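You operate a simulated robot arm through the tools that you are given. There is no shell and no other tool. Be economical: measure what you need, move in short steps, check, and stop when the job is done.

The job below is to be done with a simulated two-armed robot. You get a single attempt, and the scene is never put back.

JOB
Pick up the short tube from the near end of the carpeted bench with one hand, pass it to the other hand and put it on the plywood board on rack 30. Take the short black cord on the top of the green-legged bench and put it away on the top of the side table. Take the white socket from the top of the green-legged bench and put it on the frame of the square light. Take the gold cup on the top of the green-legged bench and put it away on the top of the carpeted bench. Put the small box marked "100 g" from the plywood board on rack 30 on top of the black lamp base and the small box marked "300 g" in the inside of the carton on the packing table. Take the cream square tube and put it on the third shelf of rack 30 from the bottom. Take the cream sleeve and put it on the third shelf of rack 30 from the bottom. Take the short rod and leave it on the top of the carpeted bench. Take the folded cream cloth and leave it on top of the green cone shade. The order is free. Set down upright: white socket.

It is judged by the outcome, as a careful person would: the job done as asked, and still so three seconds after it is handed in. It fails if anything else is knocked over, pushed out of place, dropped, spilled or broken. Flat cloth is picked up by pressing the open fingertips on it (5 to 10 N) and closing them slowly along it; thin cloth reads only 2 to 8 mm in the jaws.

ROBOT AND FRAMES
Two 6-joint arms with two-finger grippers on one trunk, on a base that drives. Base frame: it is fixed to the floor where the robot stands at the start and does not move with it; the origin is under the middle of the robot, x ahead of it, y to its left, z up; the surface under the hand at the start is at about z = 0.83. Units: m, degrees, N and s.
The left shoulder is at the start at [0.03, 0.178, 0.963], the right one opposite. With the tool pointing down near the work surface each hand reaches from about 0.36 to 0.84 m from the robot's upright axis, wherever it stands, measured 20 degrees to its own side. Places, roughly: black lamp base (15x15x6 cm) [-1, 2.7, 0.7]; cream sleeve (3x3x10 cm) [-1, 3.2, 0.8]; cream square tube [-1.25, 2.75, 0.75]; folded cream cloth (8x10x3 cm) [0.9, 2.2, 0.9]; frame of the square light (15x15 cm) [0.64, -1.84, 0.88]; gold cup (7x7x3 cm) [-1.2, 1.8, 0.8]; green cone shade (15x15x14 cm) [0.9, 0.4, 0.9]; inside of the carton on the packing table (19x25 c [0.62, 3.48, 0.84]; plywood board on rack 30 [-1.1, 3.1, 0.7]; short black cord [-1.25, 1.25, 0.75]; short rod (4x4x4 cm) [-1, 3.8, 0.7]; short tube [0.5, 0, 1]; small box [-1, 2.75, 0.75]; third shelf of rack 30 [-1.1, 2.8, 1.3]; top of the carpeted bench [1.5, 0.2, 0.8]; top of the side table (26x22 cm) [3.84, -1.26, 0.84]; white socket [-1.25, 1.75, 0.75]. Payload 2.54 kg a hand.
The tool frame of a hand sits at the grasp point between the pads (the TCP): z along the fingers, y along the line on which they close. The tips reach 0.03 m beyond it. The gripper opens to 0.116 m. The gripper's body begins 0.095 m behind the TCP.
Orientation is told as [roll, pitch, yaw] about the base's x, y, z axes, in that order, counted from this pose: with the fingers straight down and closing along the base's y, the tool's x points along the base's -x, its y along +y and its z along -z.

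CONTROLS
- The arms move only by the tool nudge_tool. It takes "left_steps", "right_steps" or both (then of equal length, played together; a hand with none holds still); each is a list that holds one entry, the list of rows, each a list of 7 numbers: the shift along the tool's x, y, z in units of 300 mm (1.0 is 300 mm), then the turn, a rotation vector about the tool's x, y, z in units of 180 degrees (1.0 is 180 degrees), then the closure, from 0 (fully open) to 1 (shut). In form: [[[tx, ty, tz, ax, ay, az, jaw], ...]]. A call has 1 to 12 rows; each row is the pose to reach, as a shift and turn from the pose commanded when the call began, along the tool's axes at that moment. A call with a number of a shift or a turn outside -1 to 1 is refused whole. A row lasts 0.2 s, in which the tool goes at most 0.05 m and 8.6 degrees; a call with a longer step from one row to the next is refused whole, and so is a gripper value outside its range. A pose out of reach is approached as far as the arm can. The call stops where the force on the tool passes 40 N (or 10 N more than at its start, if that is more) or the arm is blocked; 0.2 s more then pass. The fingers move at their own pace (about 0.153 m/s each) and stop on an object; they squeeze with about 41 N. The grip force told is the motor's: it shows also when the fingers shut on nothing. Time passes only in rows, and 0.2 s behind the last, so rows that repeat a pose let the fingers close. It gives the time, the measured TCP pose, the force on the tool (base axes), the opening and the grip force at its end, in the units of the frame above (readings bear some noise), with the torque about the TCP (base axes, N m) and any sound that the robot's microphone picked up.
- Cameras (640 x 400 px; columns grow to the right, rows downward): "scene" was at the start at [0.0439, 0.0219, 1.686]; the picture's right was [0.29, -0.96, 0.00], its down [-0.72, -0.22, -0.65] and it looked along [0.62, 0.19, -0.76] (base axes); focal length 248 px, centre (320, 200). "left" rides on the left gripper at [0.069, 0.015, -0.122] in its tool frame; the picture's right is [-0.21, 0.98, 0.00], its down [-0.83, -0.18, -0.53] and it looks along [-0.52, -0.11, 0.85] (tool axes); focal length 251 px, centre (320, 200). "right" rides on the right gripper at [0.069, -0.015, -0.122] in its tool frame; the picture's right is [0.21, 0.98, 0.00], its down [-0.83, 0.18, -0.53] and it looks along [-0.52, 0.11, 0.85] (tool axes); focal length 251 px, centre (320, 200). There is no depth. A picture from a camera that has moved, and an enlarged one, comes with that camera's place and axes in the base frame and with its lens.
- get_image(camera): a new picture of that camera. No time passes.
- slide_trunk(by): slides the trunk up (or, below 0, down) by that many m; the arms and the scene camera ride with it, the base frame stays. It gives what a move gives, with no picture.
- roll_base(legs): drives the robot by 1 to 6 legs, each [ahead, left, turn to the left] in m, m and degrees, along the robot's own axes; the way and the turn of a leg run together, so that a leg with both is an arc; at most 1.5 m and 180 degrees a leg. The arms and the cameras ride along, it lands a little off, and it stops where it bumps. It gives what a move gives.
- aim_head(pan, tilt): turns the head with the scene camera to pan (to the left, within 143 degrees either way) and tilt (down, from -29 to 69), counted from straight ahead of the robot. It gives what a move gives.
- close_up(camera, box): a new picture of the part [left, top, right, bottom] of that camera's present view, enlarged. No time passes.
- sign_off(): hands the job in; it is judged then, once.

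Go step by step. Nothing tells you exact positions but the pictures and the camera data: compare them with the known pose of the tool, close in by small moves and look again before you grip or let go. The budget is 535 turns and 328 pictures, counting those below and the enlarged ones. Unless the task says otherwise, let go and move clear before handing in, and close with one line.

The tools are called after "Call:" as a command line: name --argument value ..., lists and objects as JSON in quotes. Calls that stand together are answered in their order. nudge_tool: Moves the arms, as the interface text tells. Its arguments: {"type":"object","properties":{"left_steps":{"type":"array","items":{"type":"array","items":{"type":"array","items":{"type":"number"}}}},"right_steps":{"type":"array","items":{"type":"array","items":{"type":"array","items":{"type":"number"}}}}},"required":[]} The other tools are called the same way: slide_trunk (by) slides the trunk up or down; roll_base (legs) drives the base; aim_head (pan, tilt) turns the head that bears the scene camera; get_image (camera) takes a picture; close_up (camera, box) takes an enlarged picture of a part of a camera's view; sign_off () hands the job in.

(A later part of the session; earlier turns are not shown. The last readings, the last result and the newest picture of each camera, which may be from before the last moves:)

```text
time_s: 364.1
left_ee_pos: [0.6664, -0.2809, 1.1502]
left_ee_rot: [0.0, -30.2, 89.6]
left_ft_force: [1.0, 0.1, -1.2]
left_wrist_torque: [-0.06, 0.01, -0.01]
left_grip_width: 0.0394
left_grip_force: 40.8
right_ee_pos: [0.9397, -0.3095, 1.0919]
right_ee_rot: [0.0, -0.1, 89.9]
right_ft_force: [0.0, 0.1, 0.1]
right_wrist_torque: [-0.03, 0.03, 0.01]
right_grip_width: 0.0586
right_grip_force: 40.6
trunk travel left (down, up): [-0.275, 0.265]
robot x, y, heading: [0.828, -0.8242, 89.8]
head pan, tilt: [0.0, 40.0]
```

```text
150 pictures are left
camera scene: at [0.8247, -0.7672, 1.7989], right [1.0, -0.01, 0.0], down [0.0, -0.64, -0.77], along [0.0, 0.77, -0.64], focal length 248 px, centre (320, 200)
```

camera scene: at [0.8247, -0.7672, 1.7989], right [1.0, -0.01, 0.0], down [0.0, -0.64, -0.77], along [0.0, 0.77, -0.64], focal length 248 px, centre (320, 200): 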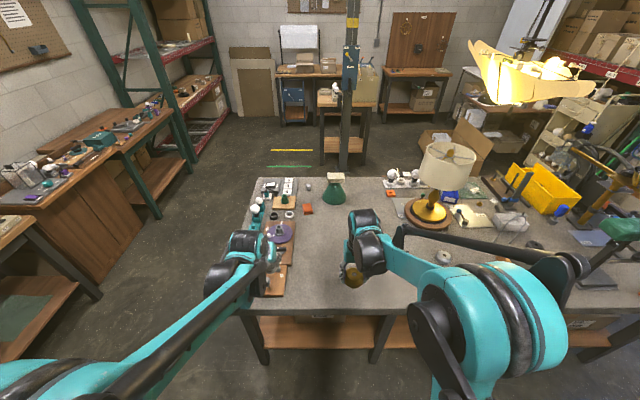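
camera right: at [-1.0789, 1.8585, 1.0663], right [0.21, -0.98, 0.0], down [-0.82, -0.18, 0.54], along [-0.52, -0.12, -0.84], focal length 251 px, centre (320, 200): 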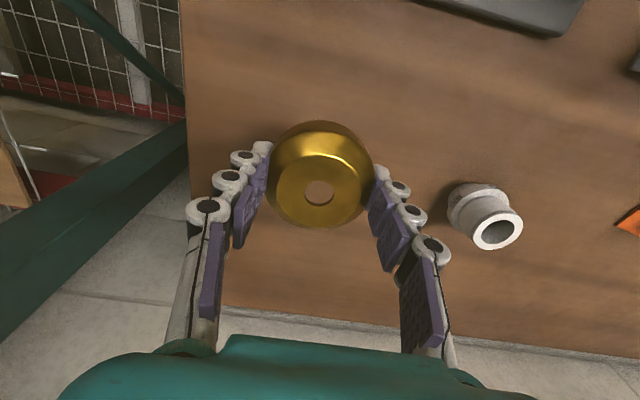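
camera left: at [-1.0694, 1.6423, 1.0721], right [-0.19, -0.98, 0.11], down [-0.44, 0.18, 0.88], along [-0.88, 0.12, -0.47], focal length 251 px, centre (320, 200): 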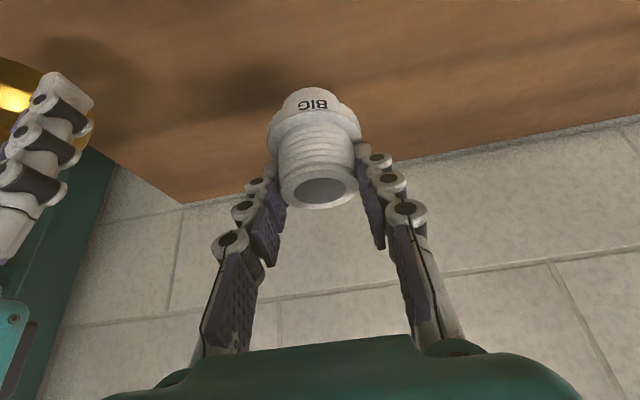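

I place the cup at about (0.94, -0.12).

Call:
nudge_tool --right_steps '[[[-0.15, 0, 0, 0, 0, 0, 1], [-0.3, 0, 0.05, 0, 0, 0, 1], [-0.44, 0, 0.12, 0, 0, 0, 1], [-0.55, 0, 0.24, 0, 0, 0, 1], [-0.63, 0, 0.36, 0, 0, 0, 1], [-0.63, 0, 0.5, 0, 0, 0, 1], [-0.63, 0, 0.62, 0, 0, 0, 1], [-0.63, 0, 0.7, 0, 0, 0, 1]]]'

Call:
get_image --camera "right"

Call:
nudge_tool --right_steps '[[[0, 0, 0.01, 0, 0, 0, 1], [0, 0, 0.02, 0, 0, 0, 1], [0, 0, 0.03, 0, 0, 0, 1], [0, 0, 0.04, 0, 0, 0, 1], [0, 0, 0.05, 0, 0, 0, 1]]]'

```text
time_s: 365.9
left_ee_pos: [0.6662, -0.2823, 1.1504]
left_ee_rot: [-0.1, -30.2, 89.6]
left_ft_force: [0.5, -0.6, -0.6]
left_wrist_torque: [0.0, -0.02, 0.03]
left_grip_width: 0.0398
left_grip_force: 40.9
right_ee_pos: [0.9402, -0.1205, 0.8838]
right_ee_rot: [0.1, 0.0, 89.9]
right_ft_force: [0.0, -0.5, -0.3]
right_wrist_torque: [0.0, 0.01, -0.02]
right_grip_width: 0.059
right_grip_force: 41.4
trunk travel left (down, up): [-0.275, 0.265]
robot x, y, heading: [0.8218, -0.8241, 89.8]
head pan, tilt: [0.0, 40.0]
```

```text
149 pictures are left
camera right: at [0.9559, -0.1904, 1.0055], right [-0.98, -0.21, 0.0], down [-0.18, 0.83, 0.53], along [-0.11, 0.52, -0.84], focal length 251 px, centre (320, 200)
```

right: 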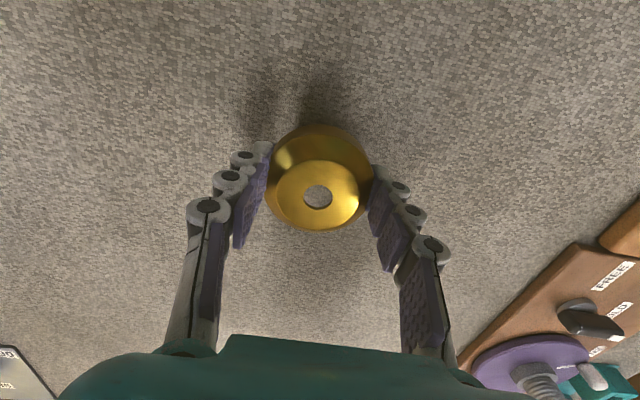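

```text
time_s: 367.1
left_ee_pos: [0.6656, -0.2826, 1.1513]
left_ee_rot: [0.0, -30.2, 89.6]
left_ft_force: [-0.1, -0.2, -0.2]
left_wrist_torque: [0.04, -0.01, 0.02]
left_grip_width: 0.0395
left_grip_force: 40.9
right_ee_pos: [0.9409, -0.1209, 0.8666]
right_ee_rot: [0.0, -0.1, 90.0]
right_ft_force: [0.1, -0.5, -0.3]
right_wrist_torque: [0.0, 0.0, 0.01]
right_grip_width: 0.059
right_grip_force: 40.8
trunk travel left (down, up): [-0.275, 0.265]
robot x, y, heading: [0.8283, -0.8246, 89.7]
head pan, tilt: [0.0, 40.0]
```

Call:
nudge_tool --right_steps '[[[0, 0, 0.008, 0, 0, 0, 1], [0, 0, 0.016, 0, 0, 0, 1], [0, 0, 0.024, 0, 0, 0, 1], [0, 0, 0.032, 0, 0, 0, 1]]]'

Call:
nudge_tool --right_steps '[[[0, 0, -0.003, 0, 0, 0, 0.4], [0, 0, -0.003, 0, 0, 0, 0.25], [0, 0, -0.003, 0, 0, 0, 0.1], [0, 0, -0.06, 0, 0, 0, 0.1], [0, 0, -0.2, 0, 0, 0, 0.1], [0, 0, -0.35, 0, 0, 0, 0.1], [0, 0, -0.5, 0, 0, 0, 0.2]]]'

Call:
get_image --camera "right"

```text
time_s: 368.1
left_ee_pos: [0.6652, -0.2828, 1.1511]
left_ee_rot: [-0.2, -30.3, 89.6]
left_ft_force: [-0.2, 0.0, -0.6]
left_wrist_torque: [0.02, 0.02, -0.03]
left_grip_width: 0.0397
left_grip_force: 40.7
right_ee_pos: [0.9399, -0.1205, 0.8581]
right_ee_rot: [0.0, -0.1, 89.9]
right_ft_force: [0.0, -0.7, 0.3]
right_wrist_torque: [-0.02, 0.03, 0.0]
right_grip_width: 0.0587
right_grip_force: 40.8
trunk travel left (down, up): [-0.275, 0.265]
robot x, y, heading: [0.8219, -0.8228, 89.8]
head pan, tilt: [0.0, 40.0]
```

```text
time_s: 369.8
left_ee_pos: [0.6659, -0.2841, 1.152]
left_ee_rot: [0.0, -30.2, 89.5]
left_ft_force: [0.3, -0.4, -1.2]
left_wrist_torque: [0.02, 0.0, -0.05]
left_grip_width: 0.0396
left_grip_force: 41.6
right_ee_pos: [0.9404, -0.1214, 1.0101]
right_ee_rot: [0.1, -0.1, 89.9]
right_ft_force: [0.5, -0.9, 0.7]
right_wrist_torque: [0.05, -0.02, 0.01]
right_grip_width: 0.0926
right_grip_force: 0.1
trunk travel left (down, up): [-0.275, 0.265]
robot x, y, heading: [0.8219, -0.8229, 89.7]
head pan, tilt: [0.0, 40.0]
```

```text
148 pictures are left
camera right: at [0.9564, -0.1911, 1.1332], right [-0.98, -0.21, 0.0], down [-0.18, 0.83, 0.54], along [-0.11, 0.52, -0.84], focal length 251 px, centre (320, 200)
```

right: 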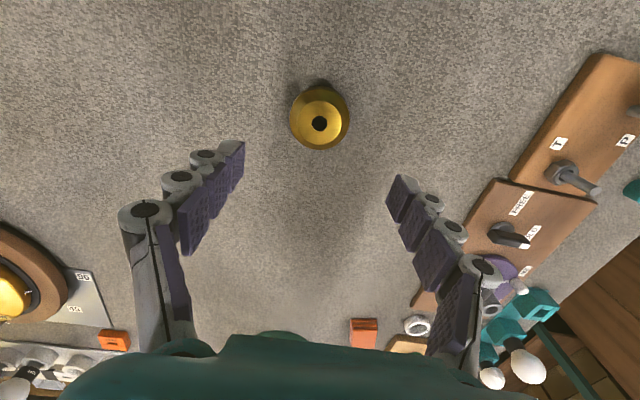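

The cup is down. I retract the right hand and turn around to the gray cabinet with the square light.

Call:
nudge_tool --right_steps '[[[0.1, 0, -0.1, 0, 0, 0, 0.3], [0.25, 0, -0.15, 0, 0, 0, 0.3], [0.4, 0, -0.2, 0, 0, 0, 0.3], [0.55, 0, -0.2, 0, 0, 0, 0.3]]]'

Call:
roll_base --legs '[[-0.07, 0, 0], [0, 0, -180]]'

Call:
get_image --camera "scene"

Call:
close_up --camera "scene" --box '[240, 120, 440, 245]'

```text
time_s: 370.8
left_ee_pos: [0.6649, -0.2835, 1.1517]
left_ee_rot: [-0.1, -30.4, 89.6]
left_ft_force: [0.2, -0.3, -0.2]
left_wrist_torque: [0.06, -0.03, 0.01]
left_grip_width: 0.0397
left_grip_force: 41.0
right_ee_pos: [0.9413, -0.2881, 1.0697]
right_ee_rot: [0.0, -0.2, 89.9]
right_ft_force: [0.0, -0.8, -0.3]
right_wrist_torque: [0.01, -0.01, 0.01]
right_grip_width: 0.0813
right_grip_force: 0.1
trunk travel left (down, up): [-0.275, 0.265]
robot x, y, heading: [0.8237, -0.8236, 89.7]
head pan, tilt: [0.0, 40.0]
```

```text
time_s: 379.1
left_ee_pos: [0.9926, -1.4326, 1.1512]
left_ee_rot: [-0.1, -30.2, -89.5]
left_ft_force: [0.4, -0.7, -1.0]
left_wrist_torque: [-0.04, -0.02, 0.01]
left_grip_width: 0.0397
left_grip_force: 40.3
right_ee_pos: [0.7176, -1.4342, 1.0699]
right_ee_rot: [0.0, -0.1, -89.2]
right_ft_force: [-0.1, -0.4, 0.4]
right_wrist_torque: [0.0, -0.02, 0.02]
right_grip_width: 0.0812
right_grip_force: 0.1
trunk travel left (down, up): [-0.275, 0.265]
robot x, y, heading: [0.822, -0.8932, -89.3]
head pan, tilt: [0.0, 40.0]
```

```text
147 pictures are left
camera scene: at [0.8245, -0.9502, 1.799], right [-1.0, -0.01, 0.0], down [-0.01, 0.64, -0.77], along [0.01, -0.77, -0.64], focal length 248 px, centre (320, 200)
```

scene: 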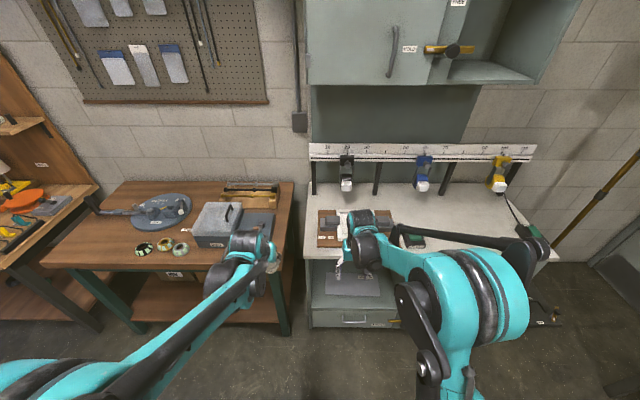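

```text
3.20 times, centred on (340, 182) of scene
camera zoom: at [0.8245, -0.9502, 1.799], right [-1.0, -0.01, 0.0], down [-0.01, 0.64, -0.77], along [0.01, -0.77, -0.64], focal length 793 px, centre (256, 256)
```

zoom: 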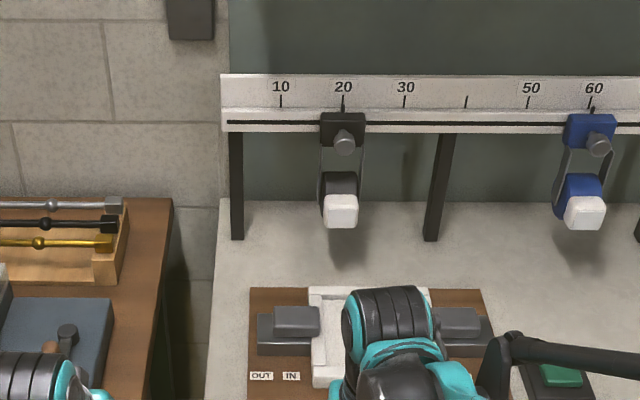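

The white square frame sits on the brown base on the cabinet. I shift right so the left hand lines up with it, and move the right hand aside.

Call:
roll_base --legs '[[0, -0.32, -0.5]]'

Call:
nudge_tool --right_steps '[[[0.1, -0.12, 0, 0, 0, 0, 0.3], [0.15, -0.27, 0, 0, 0, 0, 0.3], [0.15, -0.42, 0, 0, 0, 0, 0.3]]]'

Call:
get_image --camera "scene"

Call:
close_up --camera "scene" --box '[200, 150, 360, 250]'

Call:
get_image --camera "left"

```text
time_s: 381.2
left_ee_pos: [0.666, -1.4342, 1.1521]
left_ee_rot: [-0.1, -30.2, -89.7]
left_ft_force: [-0.1, -0.1, -0.2]
left_wrist_torque: [0.03, -0.01, 0.03]
left_grip_width: 0.0395
left_grip_force: 41.6
right_ee_pos: [0.3934, -1.4357, 1.0686]
right_ee_rot: [0.1, -0.2, -89.6]
right_ft_force: [0.4, -0.7, -1.0]
right_wrist_torque: [-0.03, -0.05, -0.02]
right_grip_width: 0.081
right_grip_force: 0.1
trunk travel left (down, up): [-0.275, 0.265]
robot x, y, heading: [0.5027, -0.8933, -90.0]
head pan, tilt: [0.0, 40.0]
```

```text
time_s: 382.0
left_ee_pos: [0.667, -1.4354, 1.1513]
left_ee_rot: [-0.1, -30.2, -89.8]
left_ft_force: [-0.1, -0.4, -0.7]
left_wrist_torque: [0.02, -0.01, 0.02]
left_grip_width: 0.0395
left_grip_force: 40.5
right_ee_pos: [0.2653, -1.3894, 1.0687]
right_ee_rot: [0.1, -0.1, -89.5]
right_ft_force: [-0.9, -0.6, -1.0]
right_wrist_torque: [-0.02, -0.04, 0.01]
right_grip_width: 0.0813
right_grip_force: 0.0
trunk travel left (down, up): [-0.275, 0.265]
robot x, y, heading: [0.5049, -0.8949, -89.6]
head pan, tilt: [0.0, 40.0]
```

```text
145 pictures are left
camera scene: at [0.5016, -0.9525, 1.799], right [-1.0, 0.0, 0.0], down [0.0, 0.64, -0.77], along [0.0, -0.77, -0.64], focal length 248 px, centre (320, 200)
```

scene: 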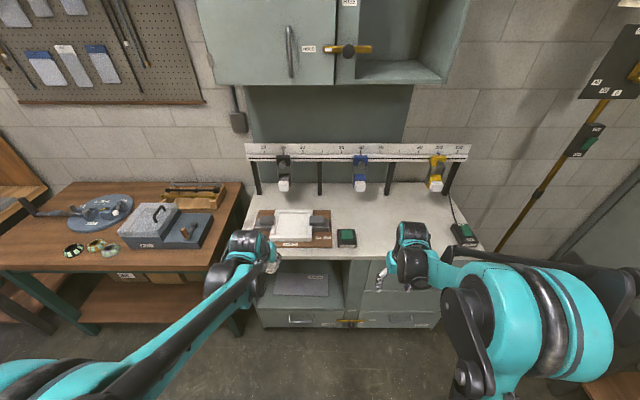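

```text
4.00 times, centred on (280, 200) of scene
camera zoom: at [0.5016, -0.9525, 1.799], right [-1.0, 0.0, 0.0], down [0.0, 0.64, -0.77], along [0.0, -0.77, -0.64], focal length 992 px, centre (480, 200)
```

zoom: 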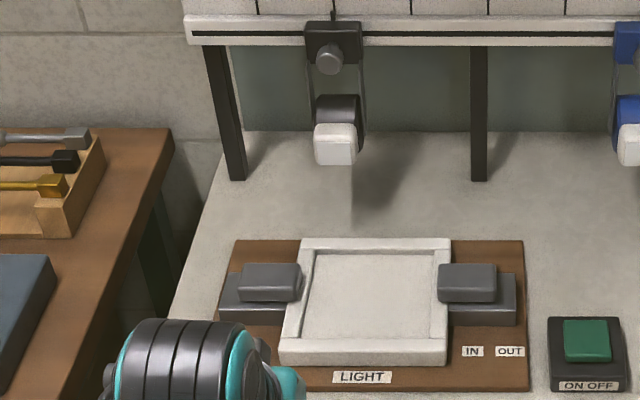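

```text
143 pictures are left
camera left: at [0.6824, -1.3162, 1.2211], right [0.98, -0.18, 0.11], down [-0.18, -0.45, 0.88], along [-0.11, -0.88, -0.47], focal length 251 px, centre (320, 200)
```

left: 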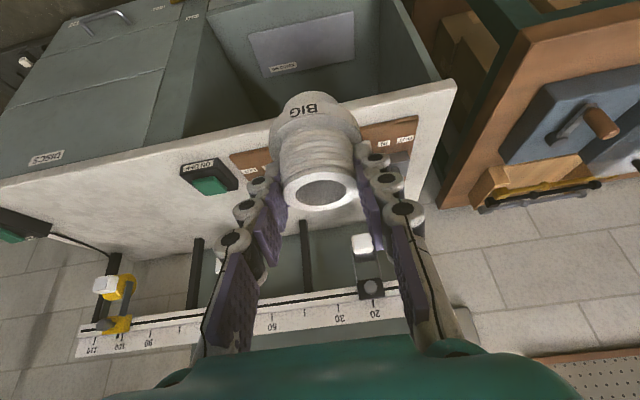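

Light frame centre ≈(0.643, -1.847), top ≈0.88. I drive 25 cm closer and bring the socket above it.

Call:
roll_base --legs '[[0.24, 0, -0.2]]'

Call:
get_image --camera "left"

Call:
close_up --camera "scene" --box '[200, 180, 360, 280]'

```text
time_s: 383.8
left_ee_pos: [0.6661, -1.6765, 1.1514]
left_ee_rot: [-0.1, -30.2, -90.1]
left_ft_force: [-0.6, -1.2, -0.7]
left_wrist_torque: [0.0, 0.02, 0.02]
left_grip_width: 0.0396
left_grip_force: 40.8
right_ee_pos: [0.2649, -1.6309, 1.0674]
right_ee_rot: [0.0, 0.0, -89.9]
right_ft_force: [0.0, -0.1, -0.4]
right_wrist_torque: [0.02, -0.05, 0.01]
right_grip_width: 0.0813
right_grip_force: 0.0
trunk travel left (down, up): [-0.275, 0.265]
robot x, y, heading: [0.5052, -1.1356, -90.0]
head pan, tilt: [0.0, 40.0]
```

```text
142 pictures are left
camera left: at [0.6813, -1.5587, 1.2207], right [0.98, -0.19, 0.11], down [-0.18, -0.44, 0.88], along [-0.12, -0.88, -0.47], focal length 251 px, centre (320, 200)
```

left: 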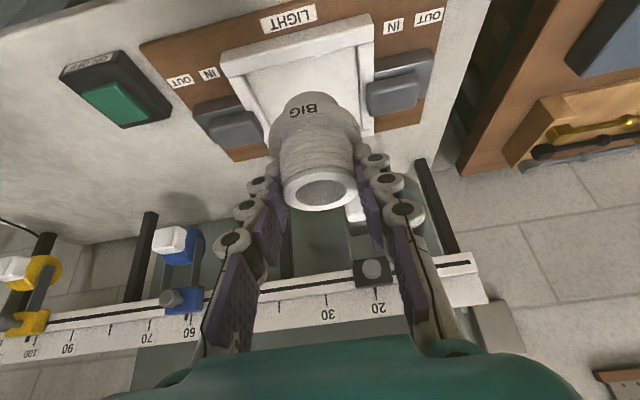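

```text
4.00 times, centred on (280, 230) of scene
camera zoom: at [0.503, -1.1945, 1.799], right [-1.0, 0.0, 0.0], down [0.0, 0.64, -0.77], along [0.0, -0.77, -0.64], focal length 992 px, centre (480, 80)
```

zoom: 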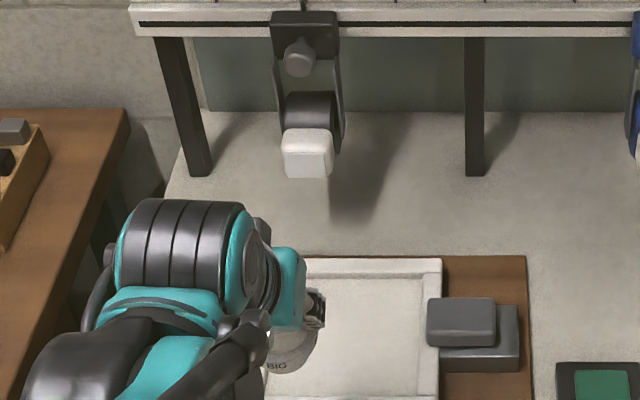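

Call:
nudge_tool --left_steps '[[[-0.06, -0.02, 0.13, 0, 0, 0, 1], [-0.12, -0.04, 0.26, 0, 0, 0, 1], [-0.17, -0.06, 0.39, 0, 0, 0, 1], [-0.22, -0.077, 0.52, 0, 0, 0, 1], [-0.254, -0.077, 0.651, 0, 0, 0, 1], [-0.254, -0.077, 0.651, 0, 0, 0, 1]]]'

Call:
get_image --camera "left"

Call:
close_up --camera "scene" --box '[200, 180, 360, 280]'

```text
time_s: 385.2
left_ee_pos: [0.6409, -1.8397, 1.02]
left_ee_rot: [-0.1, -30.3, -90.1]
left_ft_force: [-0.1, 0.4, -0.5]
left_wrist_torque: [-0.02, -0.01, -0.03]
left_grip_width: 0.0395
left_grip_force: 40.9
right_ee_pos: [0.2637, -1.6298, 1.069]
right_ee_rot: [0.1, -0.1, -89.9]
right_ft_force: [0.1, -0.1, 0.3]
right_wrist_torque: [-0.02, 0.01, 0.0]
right_grip_width: 0.0809
right_grip_force: 0.1
trunk travel left (down, up): [-0.275, 0.265]
robot x, y, heading: [0.5054, -1.1347, -90.1]
head pan, tilt: [0.0, 40.0]
```

```text
140 pictures are left
camera left: at [0.6573, -1.7213, 1.0902], right [0.98, -0.19, 0.11], down [-0.18, -0.44, 0.88], along [-0.12, -0.88, -0.47], focal length 251 px, centre (320, 200)
```

left: 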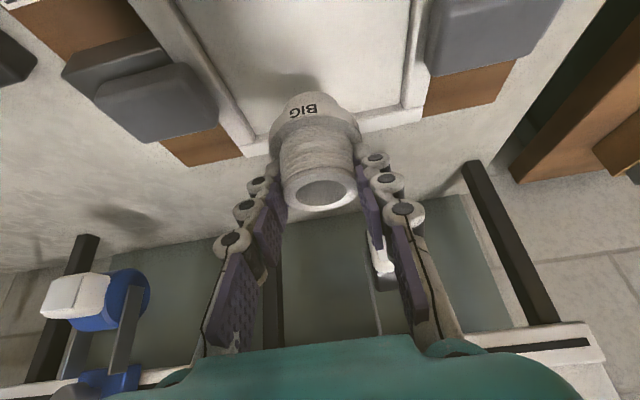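

```text
4.00 times, centred on (280, 230) of scene
camera zoom: at [0.5028, -1.1921, 1.7991], right [-1.0, 0.0, 0.0], down [0.0, 0.64, -0.77], along [0.0, -0.77, -0.64], focal length 992 px, centre (480, 80)
```

zoom: 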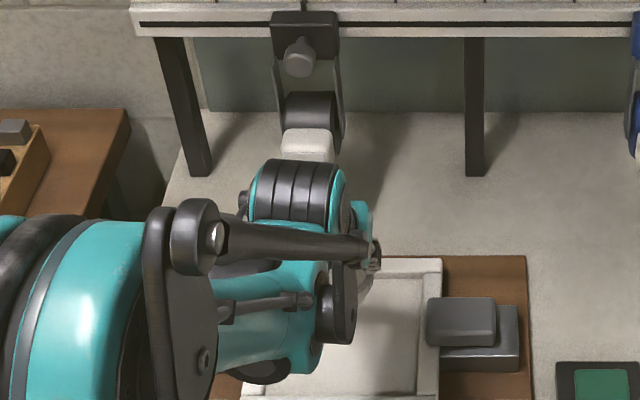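

Centred over the frame. Lower gently to contact.

Call:
nudge_tool --left_steps '[[[0.03, 0.02, 0.052, 0, 0, 0, 1], [0.06, 0.02, 0.104, 0, 0, 0, 1], [0.09, 0.02, 0.156, 0, 0, 0, 1], [0.097, 0.02, 0.167, 0, 0, 0, 1]]]'

Call:
nudge_tool --left_steps '[[[0.0035, 0, 0.006, 0, 0, 0, 1], [0.007, 0, 0.012, 0, 0, 0, 1], [0.0105, 0, 0.018, 0, 0, 0, 1], [0.014, 0, 0.024, 0, 0, 0, 1]]]'

Call:
get_image --camera "left"

```text
time_s: 386.2
left_ee_pos: [0.6461, -1.8403, 0.9626]
left_ee_rot: [-0.1, -30.3, -90.1]
left_ft_force: [-0.2, -0.3, -0.5]
left_wrist_torque: [-0.03, 0.03, 0.01]
left_grip_width: 0.0394
left_grip_force: 40.6
right_ee_pos: [0.2635, -1.6298, 1.0697]
right_ee_rot: [0.0, -0.2, -90.0]
right_ft_force: [0.0, 1.1, 0.6]
right_wrist_torque: [0.01, -0.01, -0.01]
right_grip_width: 0.0813
right_grip_force: 0.0
trunk travel left (down, up): [-0.275, 0.265]
robot x, y, heading: [0.5051, -1.1348, -90.2]
head pan, tilt: [0.0, 40.0]
```

```text
time_s: 387.2
left_ee_pos: [0.6481, -1.8421, 0.9539]
left_ee_rot: [-0.1, -30.3, -90.1]
left_ft_force: [-0.3, -0.3, -0.9]
left_wrist_torque: [0.01, 0.0, -0.01]
left_grip_width: 0.0395
left_grip_force: 41.2
right_ee_pos: [0.264, -1.6282, 1.0689]
right_ee_rot: [0.0, -0.1, -89.9]
right_ft_force: [-0.7, 0.7, 0.2]
right_wrist_torque: [0.0, 0.01, 0.01]
right_grip_width: 0.0812
right_grip_force: 0.0
trunk travel left (down, up): [-0.275, 0.265]
robot x, y, heading: [0.502, -1.1352, -89.8]
head pan, tilt: [0.0, 40.0]
```

```text
138 pictures are left
camera left: at [0.6636, -1.7225, 1.0242], right [0.98, -0.19, 0.11], down [-0.18, -0.44, 0.88], along [-0.12, -0.88, -0.47], focal length 251 px, centre (320, 200)
```

left: 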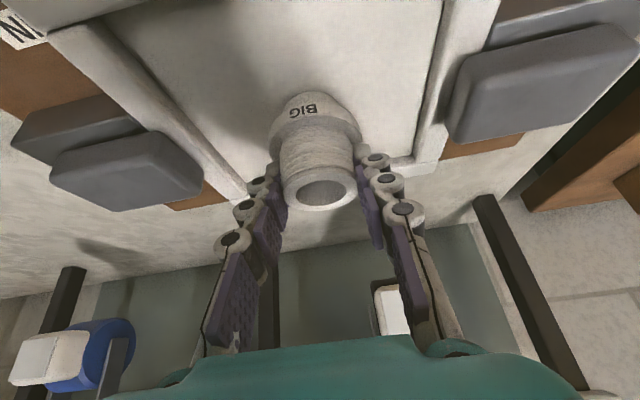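

Call:
nudge_tool --left_steps '[[[0.0035, 0, 0.006, 0, 0, 0, 1], [0.007, 0, 0.012, 0, 0, 0, 1], [0.0105, 0, 0.018, 0, 0, 0, 1], [0.014, 0, 0.024, 0, 0, 0, 1], [0.0175, 0, 0.03, 0, 0, 0, 1]]]'

Call:
nudge_tool --left_steps '[[[0.0035, 0, 0.006, 0, 0, 0, 1], [0.007, 0, 0.012, 0, 0, 0, 1], [0.0105, 0, 0.018, 0, 0, 0, 1]]]'

```text
time_s: 388.2
left_ee_pos: [0.6484, -1.8413, 0.9507]
left_ee_rot: [0.0, -30.8, -90.1]
left_ft_force: [-0.8, 6.3, 22.3]
left_wrist_torque: [0.56, 0.09, -0.03]
left_grip_width: 0.0396
left_grip_force: 40.8
right_ee_pos: [0.2639, -1.6276, 1.0705]
right_ee_rot: [0.0, -0.2, -90.0]
right_ft_force: [-0.4, 0.1, 0.8]
right_wrist_torque: [0.0, 0.01, -0.01]
right_grip_width: 0.0811
right_grip_force: 0.0
trunk travel left (down, up): [-0.275, 0.265]
robot x, y, heading: [0.5048, -1.1373, -89.9]
head pan, tilt: [0.0, 40.0]
stopped in row 4 (left hand): the force on the tool passed its limit at 46 N (the readings are from after the stop); the commanded pose is now the measured one
```

```text
time_s: 388.6
left_ee_pos: [0.6475, -1.8412, 0.9517]
left_ee_rot: [0.0, -31.1, -90.1]
left_ft_force: [0.1, 8.9, 26.8]
left_wrist_torque: [0.75, 0.07, 0.02]
left_grip_width: 0.0394
left_grip_force: 41.5
right_ee_pos: [0.2638, -1.6266, 1.0698]
right_ee_rot: [0.1, -0.3, -89.8]
right_ft_force: [0.0, 0.1, -0.5]
right_wrist_torque: [-0.02, 0.0, 0.02]
right_grip_width: 0.0811
right_grip_force: 0.1
trunk travel left (down, up): [-0.275, 0.265]
robot x, y, heading: [0.5018, -1.1287, -90.0]
head pan, tilt: [0.0, 40.0]
stopped in row 2 (left hand): the force on the tool passed its limit at 44 N (the readings are from after the stop); the commanded pose is now the measured one
```

Contact as predicted. I ease up, correct the small tilt, and release.

Call:
nudge_tool --left_steps '[[[-0.003, 0, -0.006, 0, 0.0044, 0, 1], [-0.003, 0, -0.006, 0, 0.0044, 0, 1], [-0.003, 0, -0.004, 0, 0.0044, 0, 0.62], [-0.003, 0, -0.004, 0, 0.0044, 0, 0.55], [-0.003, 0, -0.004, 0, 0.0044, 0, 0.45], [-0.003, 0, -0.004, 0, 0.0044, 0, 0.35]]]'

Call:
get_image --camera "left"

```text
time_s: 390.0
left_ee_pos: [0.6491, -1.8426, 0.9496]
left_ee_rot: [0.0, -30.1, -90.1]
left_ft_force: [0.3, -0.1, 1.2]
left_wrist_torque: [-0.02, -0.04, -0.05]
left_grip_width: 0.0752
left_grip_force: 0.0
right_ee_pos: [0.2646, -1.6287, 1.0689]
right_ee_rot: [0.0, 0.0, -89.9]
right_ft_force: [-0.6, 0.0, -0.2]
right_wrist_torque: [-0.01, 0.03, 0.0]
right_grip_width: 0.0812
right_grip_force: 0.1
trunk travel left (down, up): [-0.275, 0.265]
robot x, y, heading: [0.5026, -1.1348, -90.0]
head pan, tilt: [0.0, 40.0]
```

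```text
137 pictures are left
camera left: at [0.6638, -1.7252, 1.0194], right [0.98, -0.19, 0.11], down [-0.18, -0.45, 0.88], along [-0.12, -0.87, -0.47], focal length 251 px, centre (320, 200)
```

left: 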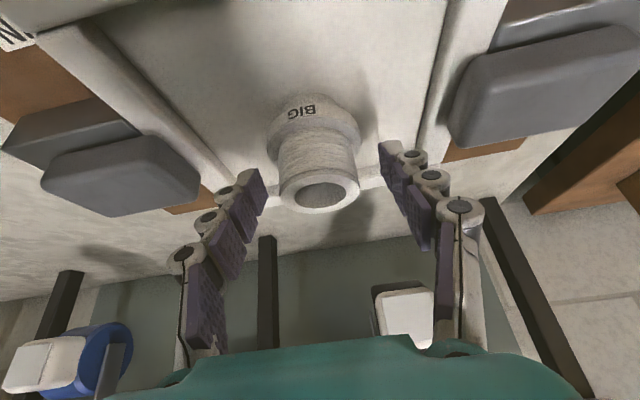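

It stands. Withdraw along the fingers, back off, and verify.

Call:
nudge_tool --left_steps '[[[0, 0, -0.08, 0, 0, 0, 0.35], [0, 0, -0.2, 0, 0, 0, 0.35], [0, 0, -0.34, 0, 0, 0, 0.35], [0, 0, -0.5, 0, 0, 0, 0.35], [0.1, 0, -0.62, 0, 0, 0, 0.35], [0.2, 0, -0.72, 0, 0, 0, 0.35], [0.32, 0, -0.78, 0, 0, 0, 0.35]]]'

Call:
roll_base --legs '[[-0.28, 0, 0]]'

Call:
close_up --camera "scene" --box '[200, 150, 360, 250]'

```text
time_s: 391.6
left_ee_pos: [0.6498, -1.6427, 1.105]
left_ee_rot: [0.0, -30.1, -90.0]
left_ft_force: [-0.4, 0.4, 0.4]
left_wrist_torque: [-0.01, -0.02, 0.0]
left_grip_width: 0.0755
left_grip_force: 0.1
right_ee_pos: [0.2633, -1.6279, 1.0693]
right_ee_rot: [-0.1, -0.2, -89.9]
right_ft_force: [0.6, 0.5, -0.2]
right_wrist_torque: [-0.05, -0.01, -0.02]
right_grip_width: 0.0811
right_grip_force: 0.1
trunk travel left (down, up): [-0.275, 0.265]
robot x, y, heading: [0.5051, -1.1413, -90.2]
head pan, tilt: [0.0, 40.0]
```

```text
time_s: 393.6
left_ee_pos: [0.6499, -1.3633, 1.1033]
left_ee_rot: [-0.1, -30.0, -90.2]
left_ft_force: [0.2, 0.4, 0.7]
left_wrist_torque: [0.0, 0.03, 0.0]
left_grip_width: 0.0754
left_grip_force: 0.1
right_ee_pos: [0.265, -1.3485, 1.0687]
right_ee_rot: [0.0, -0.1, -89.9]
right_ft_force: [0.7, 0.1, 0.2]
right_wrist_torque: [-0.02, -0.01, 0.01]
right_grip_width: 0.0813
right_grip_force: 0.1
trunk travel left (down, up): [-0.275, 0.265]
robot x, y, heading: [0.5023, -0.8567, -90.0]
head pan, tilt: [0.0, 40.0]
```

```text
4.00 times, centred on (280, 200) of scene
camera zoom: at [0.5034, -0.9115, 1.7991], right [-1.0, 0.0, 0.0], down [0.0, 0.64, -0.77], along [0.0, -0.77, -0.64], focal length 992 px, centre (480, 200)
```

zoom: 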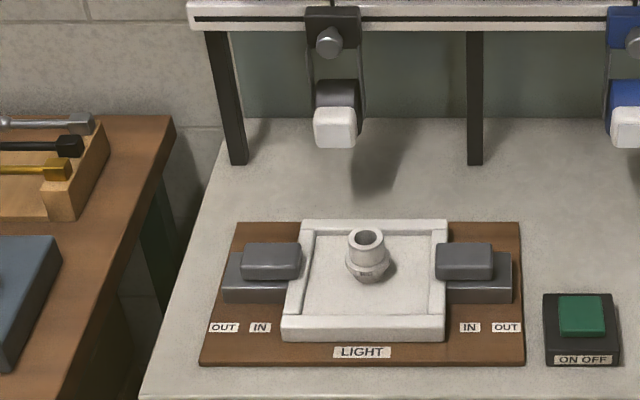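

The socket stands upright on the square light's frame. Now back to the green-legged bench for the cord.

Call:
roll_base --legs '[[0, -0.62, 0], [-1.1, 0, 0], [-1.05, 0, 0], [0, 0, -90]]'

Call:
get_image --camera "scene"

Call:
close_up --camera "scene" --box '[220, 140, 380, 240]'

```text
time_s: 411.1
left_ee_pos: [-0.6222, 1.1402, 1.1047]
left_ee_rot: [-0.1, -30.1, -179.0]
left_ft_force: [1.2, 0.0, -0.2]
left_wrist_torque: [-0.01, 0.01, 0.0]
left_grip_width: 0.0754
left_grip_force: 0.1
right_ee_pos: [-0.6151, 1.5255, 1.07]
right_ee_rot: [0.0, 0.0, -178.7]
right_ft_force: [0.5, 0.7, 1.5]
right_wrist_torque: [-0.02, 0.02, 0.06]
right_grip_width: 0.0815
right_grip_force: 0.0
trunk travel left (down, up): [-0.275, 0.265]
robot x, y, heading: [-0.1174, 1.2987, -179.1]
head pan, tilt: [0.0, 40.0]
```

```text
135 pictures are left
camera scene: at [-0.1734, 1.2928, 1.799], right [-0.02, 1.0, 0.0], down [0.64, 0.01, -0.77], along [-0.77, -0.01, -0.64], focal length 248 px, centre (320, 200)
```

scene: 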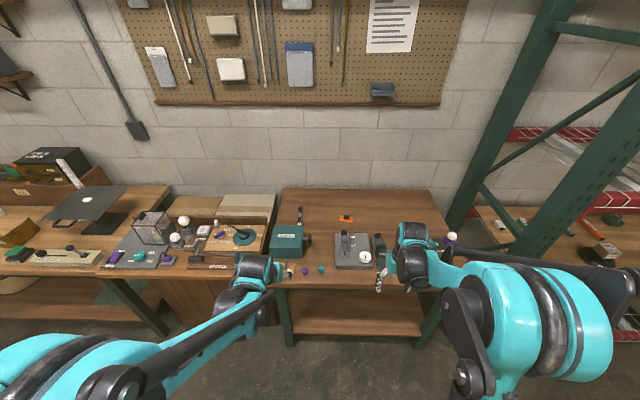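

```text
4.00 times, centred on (300, 190) of scene
camera zoom: at [-0.1734, 1.2928, 1.799], right [-0.02, 1.0, 0.0], down [0.64, 0.01, -0.77], along [-0.77, -0.01, -0.64], focal length 992 px, centre (400, 240)
```

zoom: 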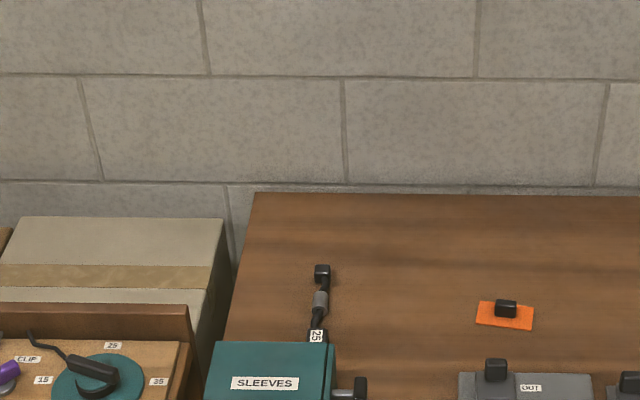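

The cord lies behind the teal SLEEVES box, from about (-1.262, 1.15) to (-1.12, 1.153). I drive in with the left hand high and extend over it.

Call:
roll_base --legs '[[0.28, 0, -0.8]]'

Call:
nudge_tool --left_steps '[[[-0.12, 0, 0.07, 0, 0, 0, 0.35], [-0.24, 0, 0.14, 0, 0, 0, 0.35], [-0.36, 0, 0.21, 0, 0, 0, 0.35], [-0.48, 0, 0.28, 0, 0, 0, 0.35], [-0.6, 0, 0.35, 0, 0, 0, 0.35], [-0.72, 0, 0.42, 0, 0, 0, 0.35], [-0.8, 0, 0.47, 0, 0, 0, 0.35]]]'

Call:
get_image --camera "left"

Call:
get_image --camera "scene"

```text
time_s: 413.1
left_ee_pos: [-0.9038, 1.1426, 1.1031]
left_ee_rot: [0.0, -30.0, -179.7]
left_ft_force: [-0.3, -0.2, -0.5]
left_wrist_torque: [-0.03, -0.02, 0.0]
left_grip_width: 0.0753
left_grip_force: 0.1
right_ee_pos: [-0.8909, 1.5272, 1.0677]
right_ee_rot: [-0.1, 0.0, -179.4]
right_ft_force: [-0.5, 0.5, 0.2]
right_wrist_torque: [0.0, -0.03, 0.01]
right_grip_width: 0.0813
right_grip_force: 0.0
trunk travel left (down, up): [-0.275, 0.265]
robot x, y, heading: [-0.3987, 1.2966, -179.7]
head pan, tilt: [0.0, 40.0]
```

```text
time_s: 414.7
left_ee_pos: [-1.1821, 1.1396, 1.102]
left_ee_rot: [-0.1, -30.1, -179.8]
left_ft_force: [-0.7, 1.4, 0.6]
left_wrist_torque: [0.0, -0.02, 0.0]
left_grip_width: 0.0751
left_grip_force: 0.1
right_ee_pos: [-0.8899, 1.5269, 1.0695]
right_ee_rot: [0.0, 0.0, -179.4]
right_ft_force: [-0.7, 0.3, 0.6]
right_wrist_torque: [0.01, -0.01, -0.01]
right_grip_width: 0.0811
right_grip_force: 0.1
trunk travel left (down, up): [-0.275, 0.265]
robot x, y, heading: [-0.3968, 1.2886, -179.6]
head pan, tilt: [0.0, 40.0]
```

```text
133 pictures are left
camera left: at [-1.0601, 1.1236, 1.1719], right [-0.18, -0.98, 0.11], down [-0.45, 0.18, 0.88], along [-0.88, 0.11, -0.47], focal length 251 px, centre (320, 200)
```

left: 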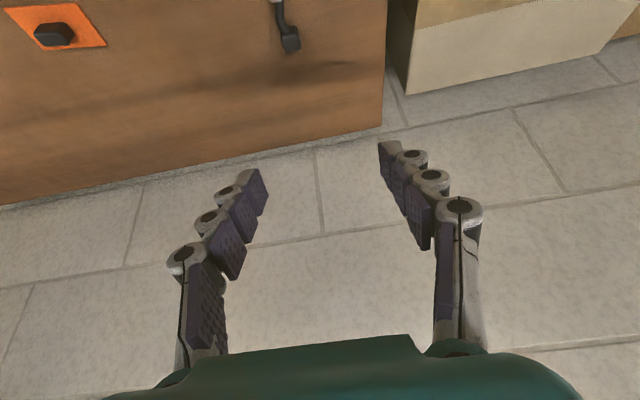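

```text
132 pictures are left
camera scene: at [-0.4525, 1.2897, 1.799], right [-0.01, 1.0, 0.0], down [0.64, 0.0, -0.77], along [-0.77, -0.01, -0.64], focal length 248 px, centre (320, 200)
```

scene: 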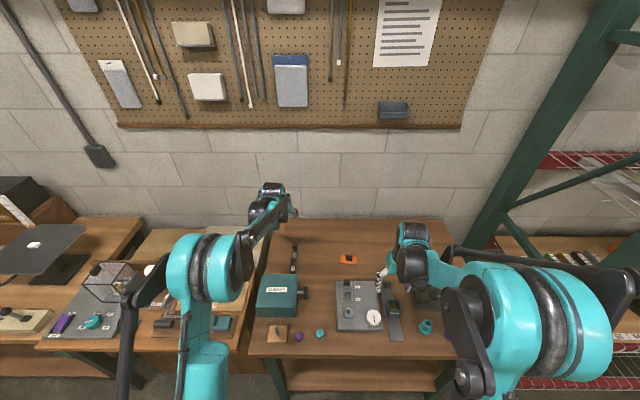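

Call:
close_up --camera "scene" --box '[240, 220, 340, 282]'

Call:
slide_trunk --by -0.12

Call:
get_image --camera "left"

```text
6.40 times, centred on (290, 251) of scene
camera zoom: at [-0.4525, 1.2897, 1.799], right [-0.01, 1.0, 0.0], down [0.64, 0.0, -0.77], along [-0.77, -0.01, -0.64], focal length 1586 px, centre (512, -126)
```

zoom: 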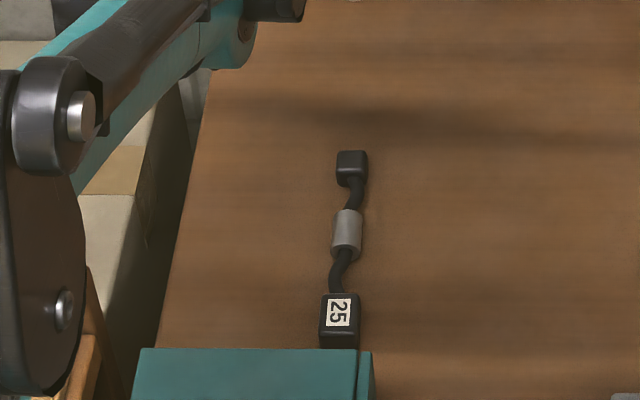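

```text
time_s: 416.2
left_ee_pos: [-1.1792, 1.1409, 0.9827]
left_ee_rot: [0.0, -30.1, -179.6]
left_ft_force: [0.9, 0.2, 0.4]
left_wrist_torque: [0.01, 0.04, 0.01]
left_grip_width: 0.0754
left_grip_force: 0.0
right_ee_pos: [-0.8898, 1.5274, 0.9489]
right_ee_rot: [0.0, -0.1, -179.5]
right_ft_force: [0.3, -0.6, 0.1]
right_wrist_torque: [0.01, 0.01, -0.01]
right_grip_width: 0.0811
right_grip_force: 0.1
trunk travel left (down, up): [-0.155, 0.385]
robot x, y, heading: [-0.3965, 1.2914, -179.5]
head pan, tilt: [0.0, 40.0]
```

```text
130 pictures are left
camera left: at [-1.0588, 1.1237, 1.0527], right [-0.18, -0.98, 0.11], down [-0.45, 0.18, 0.88], along [-0.88, 0.11, -0.47], focal length 251 px, centre (320, 200)
```

left: 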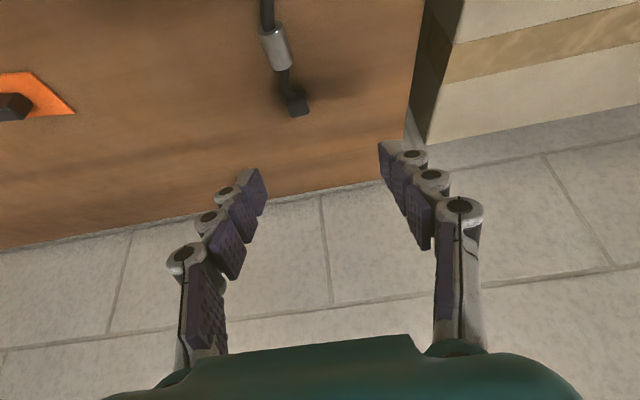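

The gray ferrule in the cord's middle is at ≈(-1.194, 1.161). I descend to just above it and check.

Call:
nudge_tool --left_steps '[[[0.06, -0.04, 0.1, 0, 0, 0, 0.4], [0.12, -0.067, 0.21, 0, 0, 0, 0.5], [0.18, -0.067, 0.315, 0, 0, 0, 0.5], [0.18, -0.067, 0.315, 0, 0, 0, 0.5]]]'

Call:
get_image --camera "left"

```text
time_s: 417.2
left_ee_pos: [-1.1809, 1.1609, 0.8733]
left_ee_rot: [0.0, -30.1, -179.7]
left_ft_force: [-0.3, 0.3, 0.5]
left_wrist_torque: [-0.01, 0.02, -0.01]
left_grip_width: 0.0578
left_grip_force: 0.1
right_ee_pos: [-0.8894, 1.5258, 0.9488]
right_ee_rot: [0.0, -0.1, -179.3]
right_ft_force: [-0.2, -0.3, 0.2]
right_wrist_torque: [-0.02, 0.01, 0.01]
right_grip_width: 0.0812
right_grip_force: 0.1
trunk travel left (down, up): [-0.155, 0.385]
robot x, y, heading: [-0.3951, 1.2888, -179.4]
head pan, tilt: [0.0, 40.0]
```

```text
129 pictures are left
camera left: at [-1.0601, 1.1436, 0.9438], right [-0.18, -0.98, 0.11], down [-0.45, 0.18, 0.88], along [-0.88, 0.11, -0.47], focal length 251 px, centre (320, 200)
```

left: 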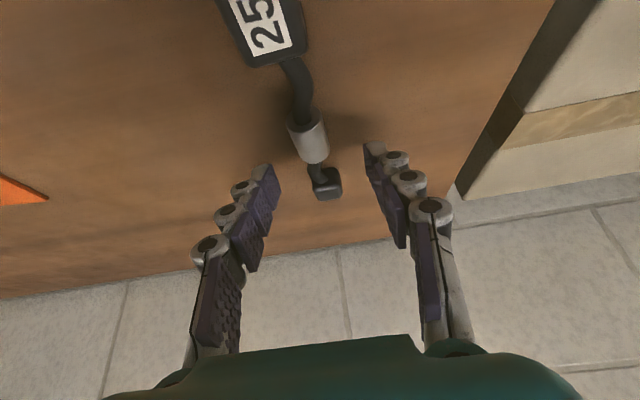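

Call:
nudge_tool --left_steps '[[[0.02, -0.017, 0.035, 0, 0, 0, 0.5], [0.042, -0.017, 0.073, 0, 0, 0, 0.5], [0.042, -0.017, 0.073, 0, 0, 0, 0.6], [0.042, -0.017, 0.073, 0, 0, 0, 0.8], [0.042, -0.017, 0.073, 0, 0, 0, 1], [0.042, -0.017, 0.073, 0, 0, 0, 1]]]'

Call:
get_image --camera "left"

```text
time_s: 418.6
left_ee_pos: [-1.1796, 1.1651, 0.8517]
left_ee_rot: [0.0, -30.3, -179.7]
left_ft_force: [4.3, -5.9, 33.0]
left_wrist_torque: [-0.19, -0.32, -0.03]
left_grip_width: 0.0197
left_grip_force: 40.9
right_ee_pos: [-0.8863, 1.5264, 0.9508]
right_ee_rot: [0.0, -0.4, -179.3]
right_ft_force: [-0.3, 0.5, 0.0]
right_wrist_torque: [0.02, -0.01, -0.01]
right_grip_width: 0.0813
right_grip_force: 0.0
trunk travel left (down, up): [-0.155, 0.385]
robot x, y, heading: [-0.3922, 1.291, -179.4]
head pan, tilt: [0.0, 40.0]
```

```text
128 pictures are left
camera left: at [-1.0569, 1.1485, 0.9205], right [-0.18, -0.98, 0.11], down [-0.45, 0.18, 0.88], along [-0.88, 0.11, -0.47], focal length 251 px, centre (320, 200)
```

left: 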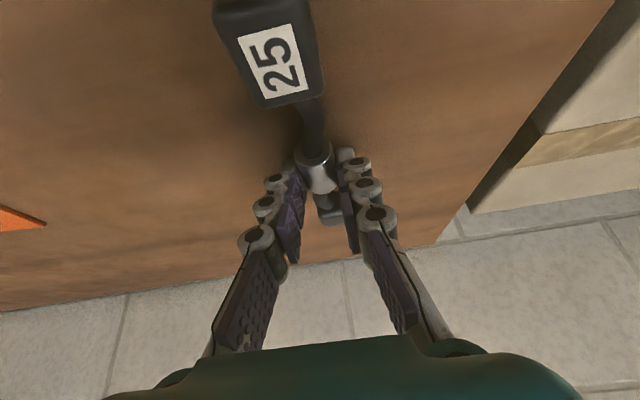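

Gripped on the ferrule (2 cm). Lift and check.

Call:
nudge_tool --left_steps '[[[-0.03, 0, -0.052, 0, 0, 0, 1], [-0.1, 0, -0.17, 0, 0, 0, 1], [-0.18, 0, -0.3, 0, 0, 0, 1], [-0.26, 0, -0.43, 0, 0, 0, 1], [-0.33, 0, -0.56, 0, 0, 0, 1]]]'

Call:
get_image --camera "left"

Call:
get_image --camera "scene"

```text
time_s: 419.8
left_ee_pos: [-1.1823, 1.1654, 1.0443]
left_ee_rot: [-0.1, -30.2, -179.7]
left_ft_force: [-0.3, 0.3, 0.2]
left_wrist_torque: [-0.01, 0.03, -0.01]
left_grip_width: 0.0197
left_grip_force: 41.3
right_ee_pos: [-0.888, 1.5273, 0.9492]
right_ee_rot: [0.0, -0.1, -179.4]
right_ft_force: [0.1, 0.2, -0.6]
right_wrist_torque: [0.01, 0.02, 0.0]
right_grip_width: 0.081
right_grip_force: 0.2
trunk travel left (down, up): [-0.155, 0.385]
robot x, y, heading: [-0.3965, 1.2883, -179.5]
head pan, tilt: [0.0, 40.0]
```

```text
127 pictures are left
camera left: at [-1.0612, 1.1496, 1.1142], right [-0.18, -0.98, 0.11], down [-0.45, 0.18, 0.88], along [-0.88, 0.11, -0.47], focal length 251 px, centre (320, 200)
```

left: 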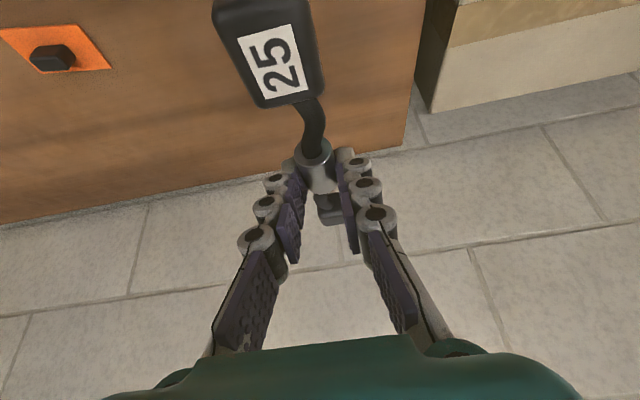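

```text
126 pictures are left
camera scene: at [-0.4507, 1.2899, 1.6791], right [-0.01, 1.0, 0.0], down [0.64, 0.0, -0.77], along [-0.77, -0.01, -0.64], focal length 248 px, centre (320, 200)
```

scene: 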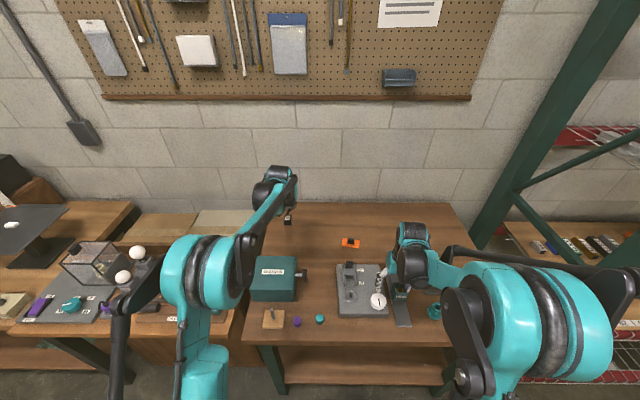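

Cord held. I retract, raise the trunk, and drive round to the aisle and on toward the side table.

Call:
slide_trunk --by 0.12

Call:
nudge_tool --left_steps '[[[0.12, 0, -0.07, 0, 0, 0, 1], [0.24, 0, -0.14, 0, 0, 0, 1], [0.36, 0, -0.21, 0, 0, 0, 1], [0.48, 0, -0.28, 0, 0, 0, 1], [0.6, 0, -0.35, 0, 0, 0, 1], [0.72, 0, -0.415, 0, 0, 0, 1], [0.82, 0, -0.475, 0, 0, 0, 1]]]' --right_steps '[[[0.06, 0.03, 0, 0, 0, 0, 0.5], [0.12, 0.06, 0, 0, 0, 0, 0.6], [0.18, 0.09, 0, 0, 0, 0, 0.7], [0.24, 0.12, 0, 0, 0, 0, 0.7], [0.24, 0.15, 0, 0, 0, 0, 0.7], [0.24, 0.18, 0, 0, 0, 0, 0.7], [0.24, 0.2, 0, 0, 0, 0, 0.7]]]'

Call:
roll_base --legs '[[-0.3, 0, 0.5], [0, 0, 90], [1.1, 0, 0], [1.06, 0, 0], [0, 0, 90]]'

Call:
get_image --camera "scene"

```text
time_s: 421.3
left_ee_pos: [-1.1818, 1.1658, 1.1621]
left_ee_rot: [0.0, -30.1, -179.7]
left_ft_force: [-0.2, -0.1, -0.1]
left_wrist_torque: [0.01, 0.05, 0.04]
left_grip_width: 0.0197
left_grip_force: 41.0
right_ee_pos: [-0.8905, 1.5272, 1.0686]
right_ee_rot: [0.0, 0.0, -179.4]
right_ft_force: [0.3, 0.8, 0.7]
right_wrist_torque: [0.01, 0.02, 0.01]
right_grip_width: 0.0812
right_grip_force: 0.1
trunk travel left (down, up): [-0.275, 0.265]
robot x, y, heading: [-0.3979, 1.2909, -179.5]
head pan, tilt: [0.0, 40.0]
```

```text
time_s: 422.9
left_ee_pos: [-0.8973, 1.1674, 1.1632]
left_ee_rot: [0.0, -30.2, -179.8]
left_ft_force: [0.3, 0.5, 0.0]
left_wrist_torque: [0.01, 0.04, -0.02]
left_grip_width: 0.0197
left_grip_force: 40.9
right_ee_pos: [-0.8164, 1.4675, 1.0693]
right_ee_rot: [0.1, 0.0, -179.5]
right_ft_force: [0.9, 0.4, -0.1]
right_wrist_torque: [-0.02, 0.03, 0.03]
right_grip_width: 0.0349
right_grip_force: 0.0
trunk travel left (down, up): [-0.275, 0.265]
robot x, y, heading: [-0.3958, 1.2923, -179.8]
head pan, tilt: [0.0, 40.0]
```

```text
time_s: 442.8
left_ee_pos: [0.4573, -0.7217, 1.1621]
left_ee_rot: [0.0, -30.1, 1.5]
left_ft_force: [0.3, 0.0, 0.4]
left_wrist_torque: [0.0, 0.02, 0.02]
left_grip_width: 0.0199
left_grip_force: 41.0
right_ee_pos: [0.3816, -1.0226, 1.0674]
right_ee_rot: [0.0, -0.1, 1.9]
right_ft_force: [0.0, 0.5, 1.0]
right_wrist_torque: [-0.01, 0.0, -0.01]
right_grip_width: 0.0352
right_grip_force: 0.1
trunk travel left (down, up): [-0.275, 0.265]
robot x, y, heading: [-0.0445, -0.8591, 1.9]
head pan, tilt: [0.0, 40.0]
```

```text
125 pictures are left
camera scene: at [0.0109, -0.8552, 1.799], right [0.03, -1.0, 0.0], down [-0.64, -0.02, -0.77], along [0.77, 0.02, -0.64], focal length 248 px, centre (320, 200)
```

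scene: 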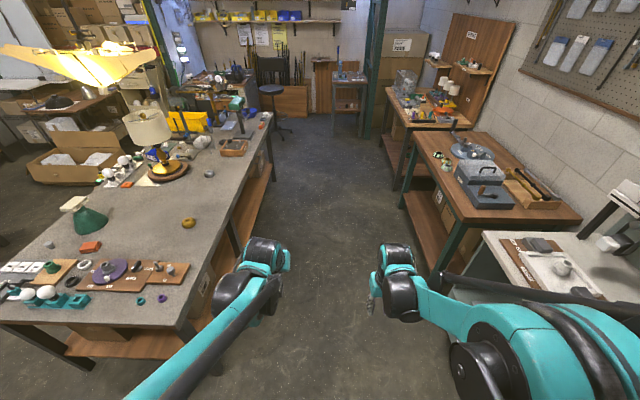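

The bench looks as I left it. I drive straight down the aisle.

Call:
roll_base --legs '[[0, 0, -2], [1.5, 0, 0], [1.1, 0, 0]]'

Call:
get_image --camera "scene"

```text
time_s: 455.9
left_ee_pos: [3.0714, -0.7532, 1.1628]
left_ee_rot: [0.0, -30.0, -0.4]
left_ft_force: [0.6, 0.9, -1.4]
left_wrist_torque: [0.0, 0.0, 0.04]
left_grip_width: 0.0196
left_grip_force: 40.8
right_ee_pos: [2.9859, -1.0519, 1.0677]
right_ee_rot: [0.0, -0.1, -0.1]
right_ft_force: [0.2, 0.4, 1.1]
right_wrist_torque: [-0.04, -0.01, -0.02]
right_grip_width: 0.0347
right_grip_force: 0.0
trunk travel left (down, up): [-0.275, 0.265]
robot x, y, heading: [2.5658, -0.8678, -0.2]
head pan, tilt: [0.0, 40.0]
```

```text
124 pictures are left
camera scene: at [2.6217, -0.872, 1.799], right [-0.01, -1.0, 0.0], down [-0.64, 0.0, -0.77], along [0.77, 0.0, -0.64], focal length 248 px, centre (320, 200)
```

scene: 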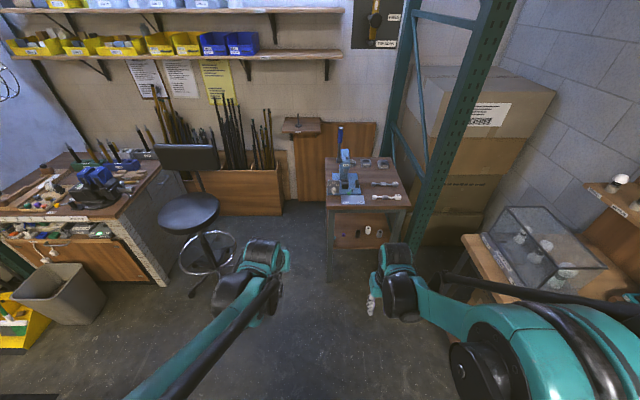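

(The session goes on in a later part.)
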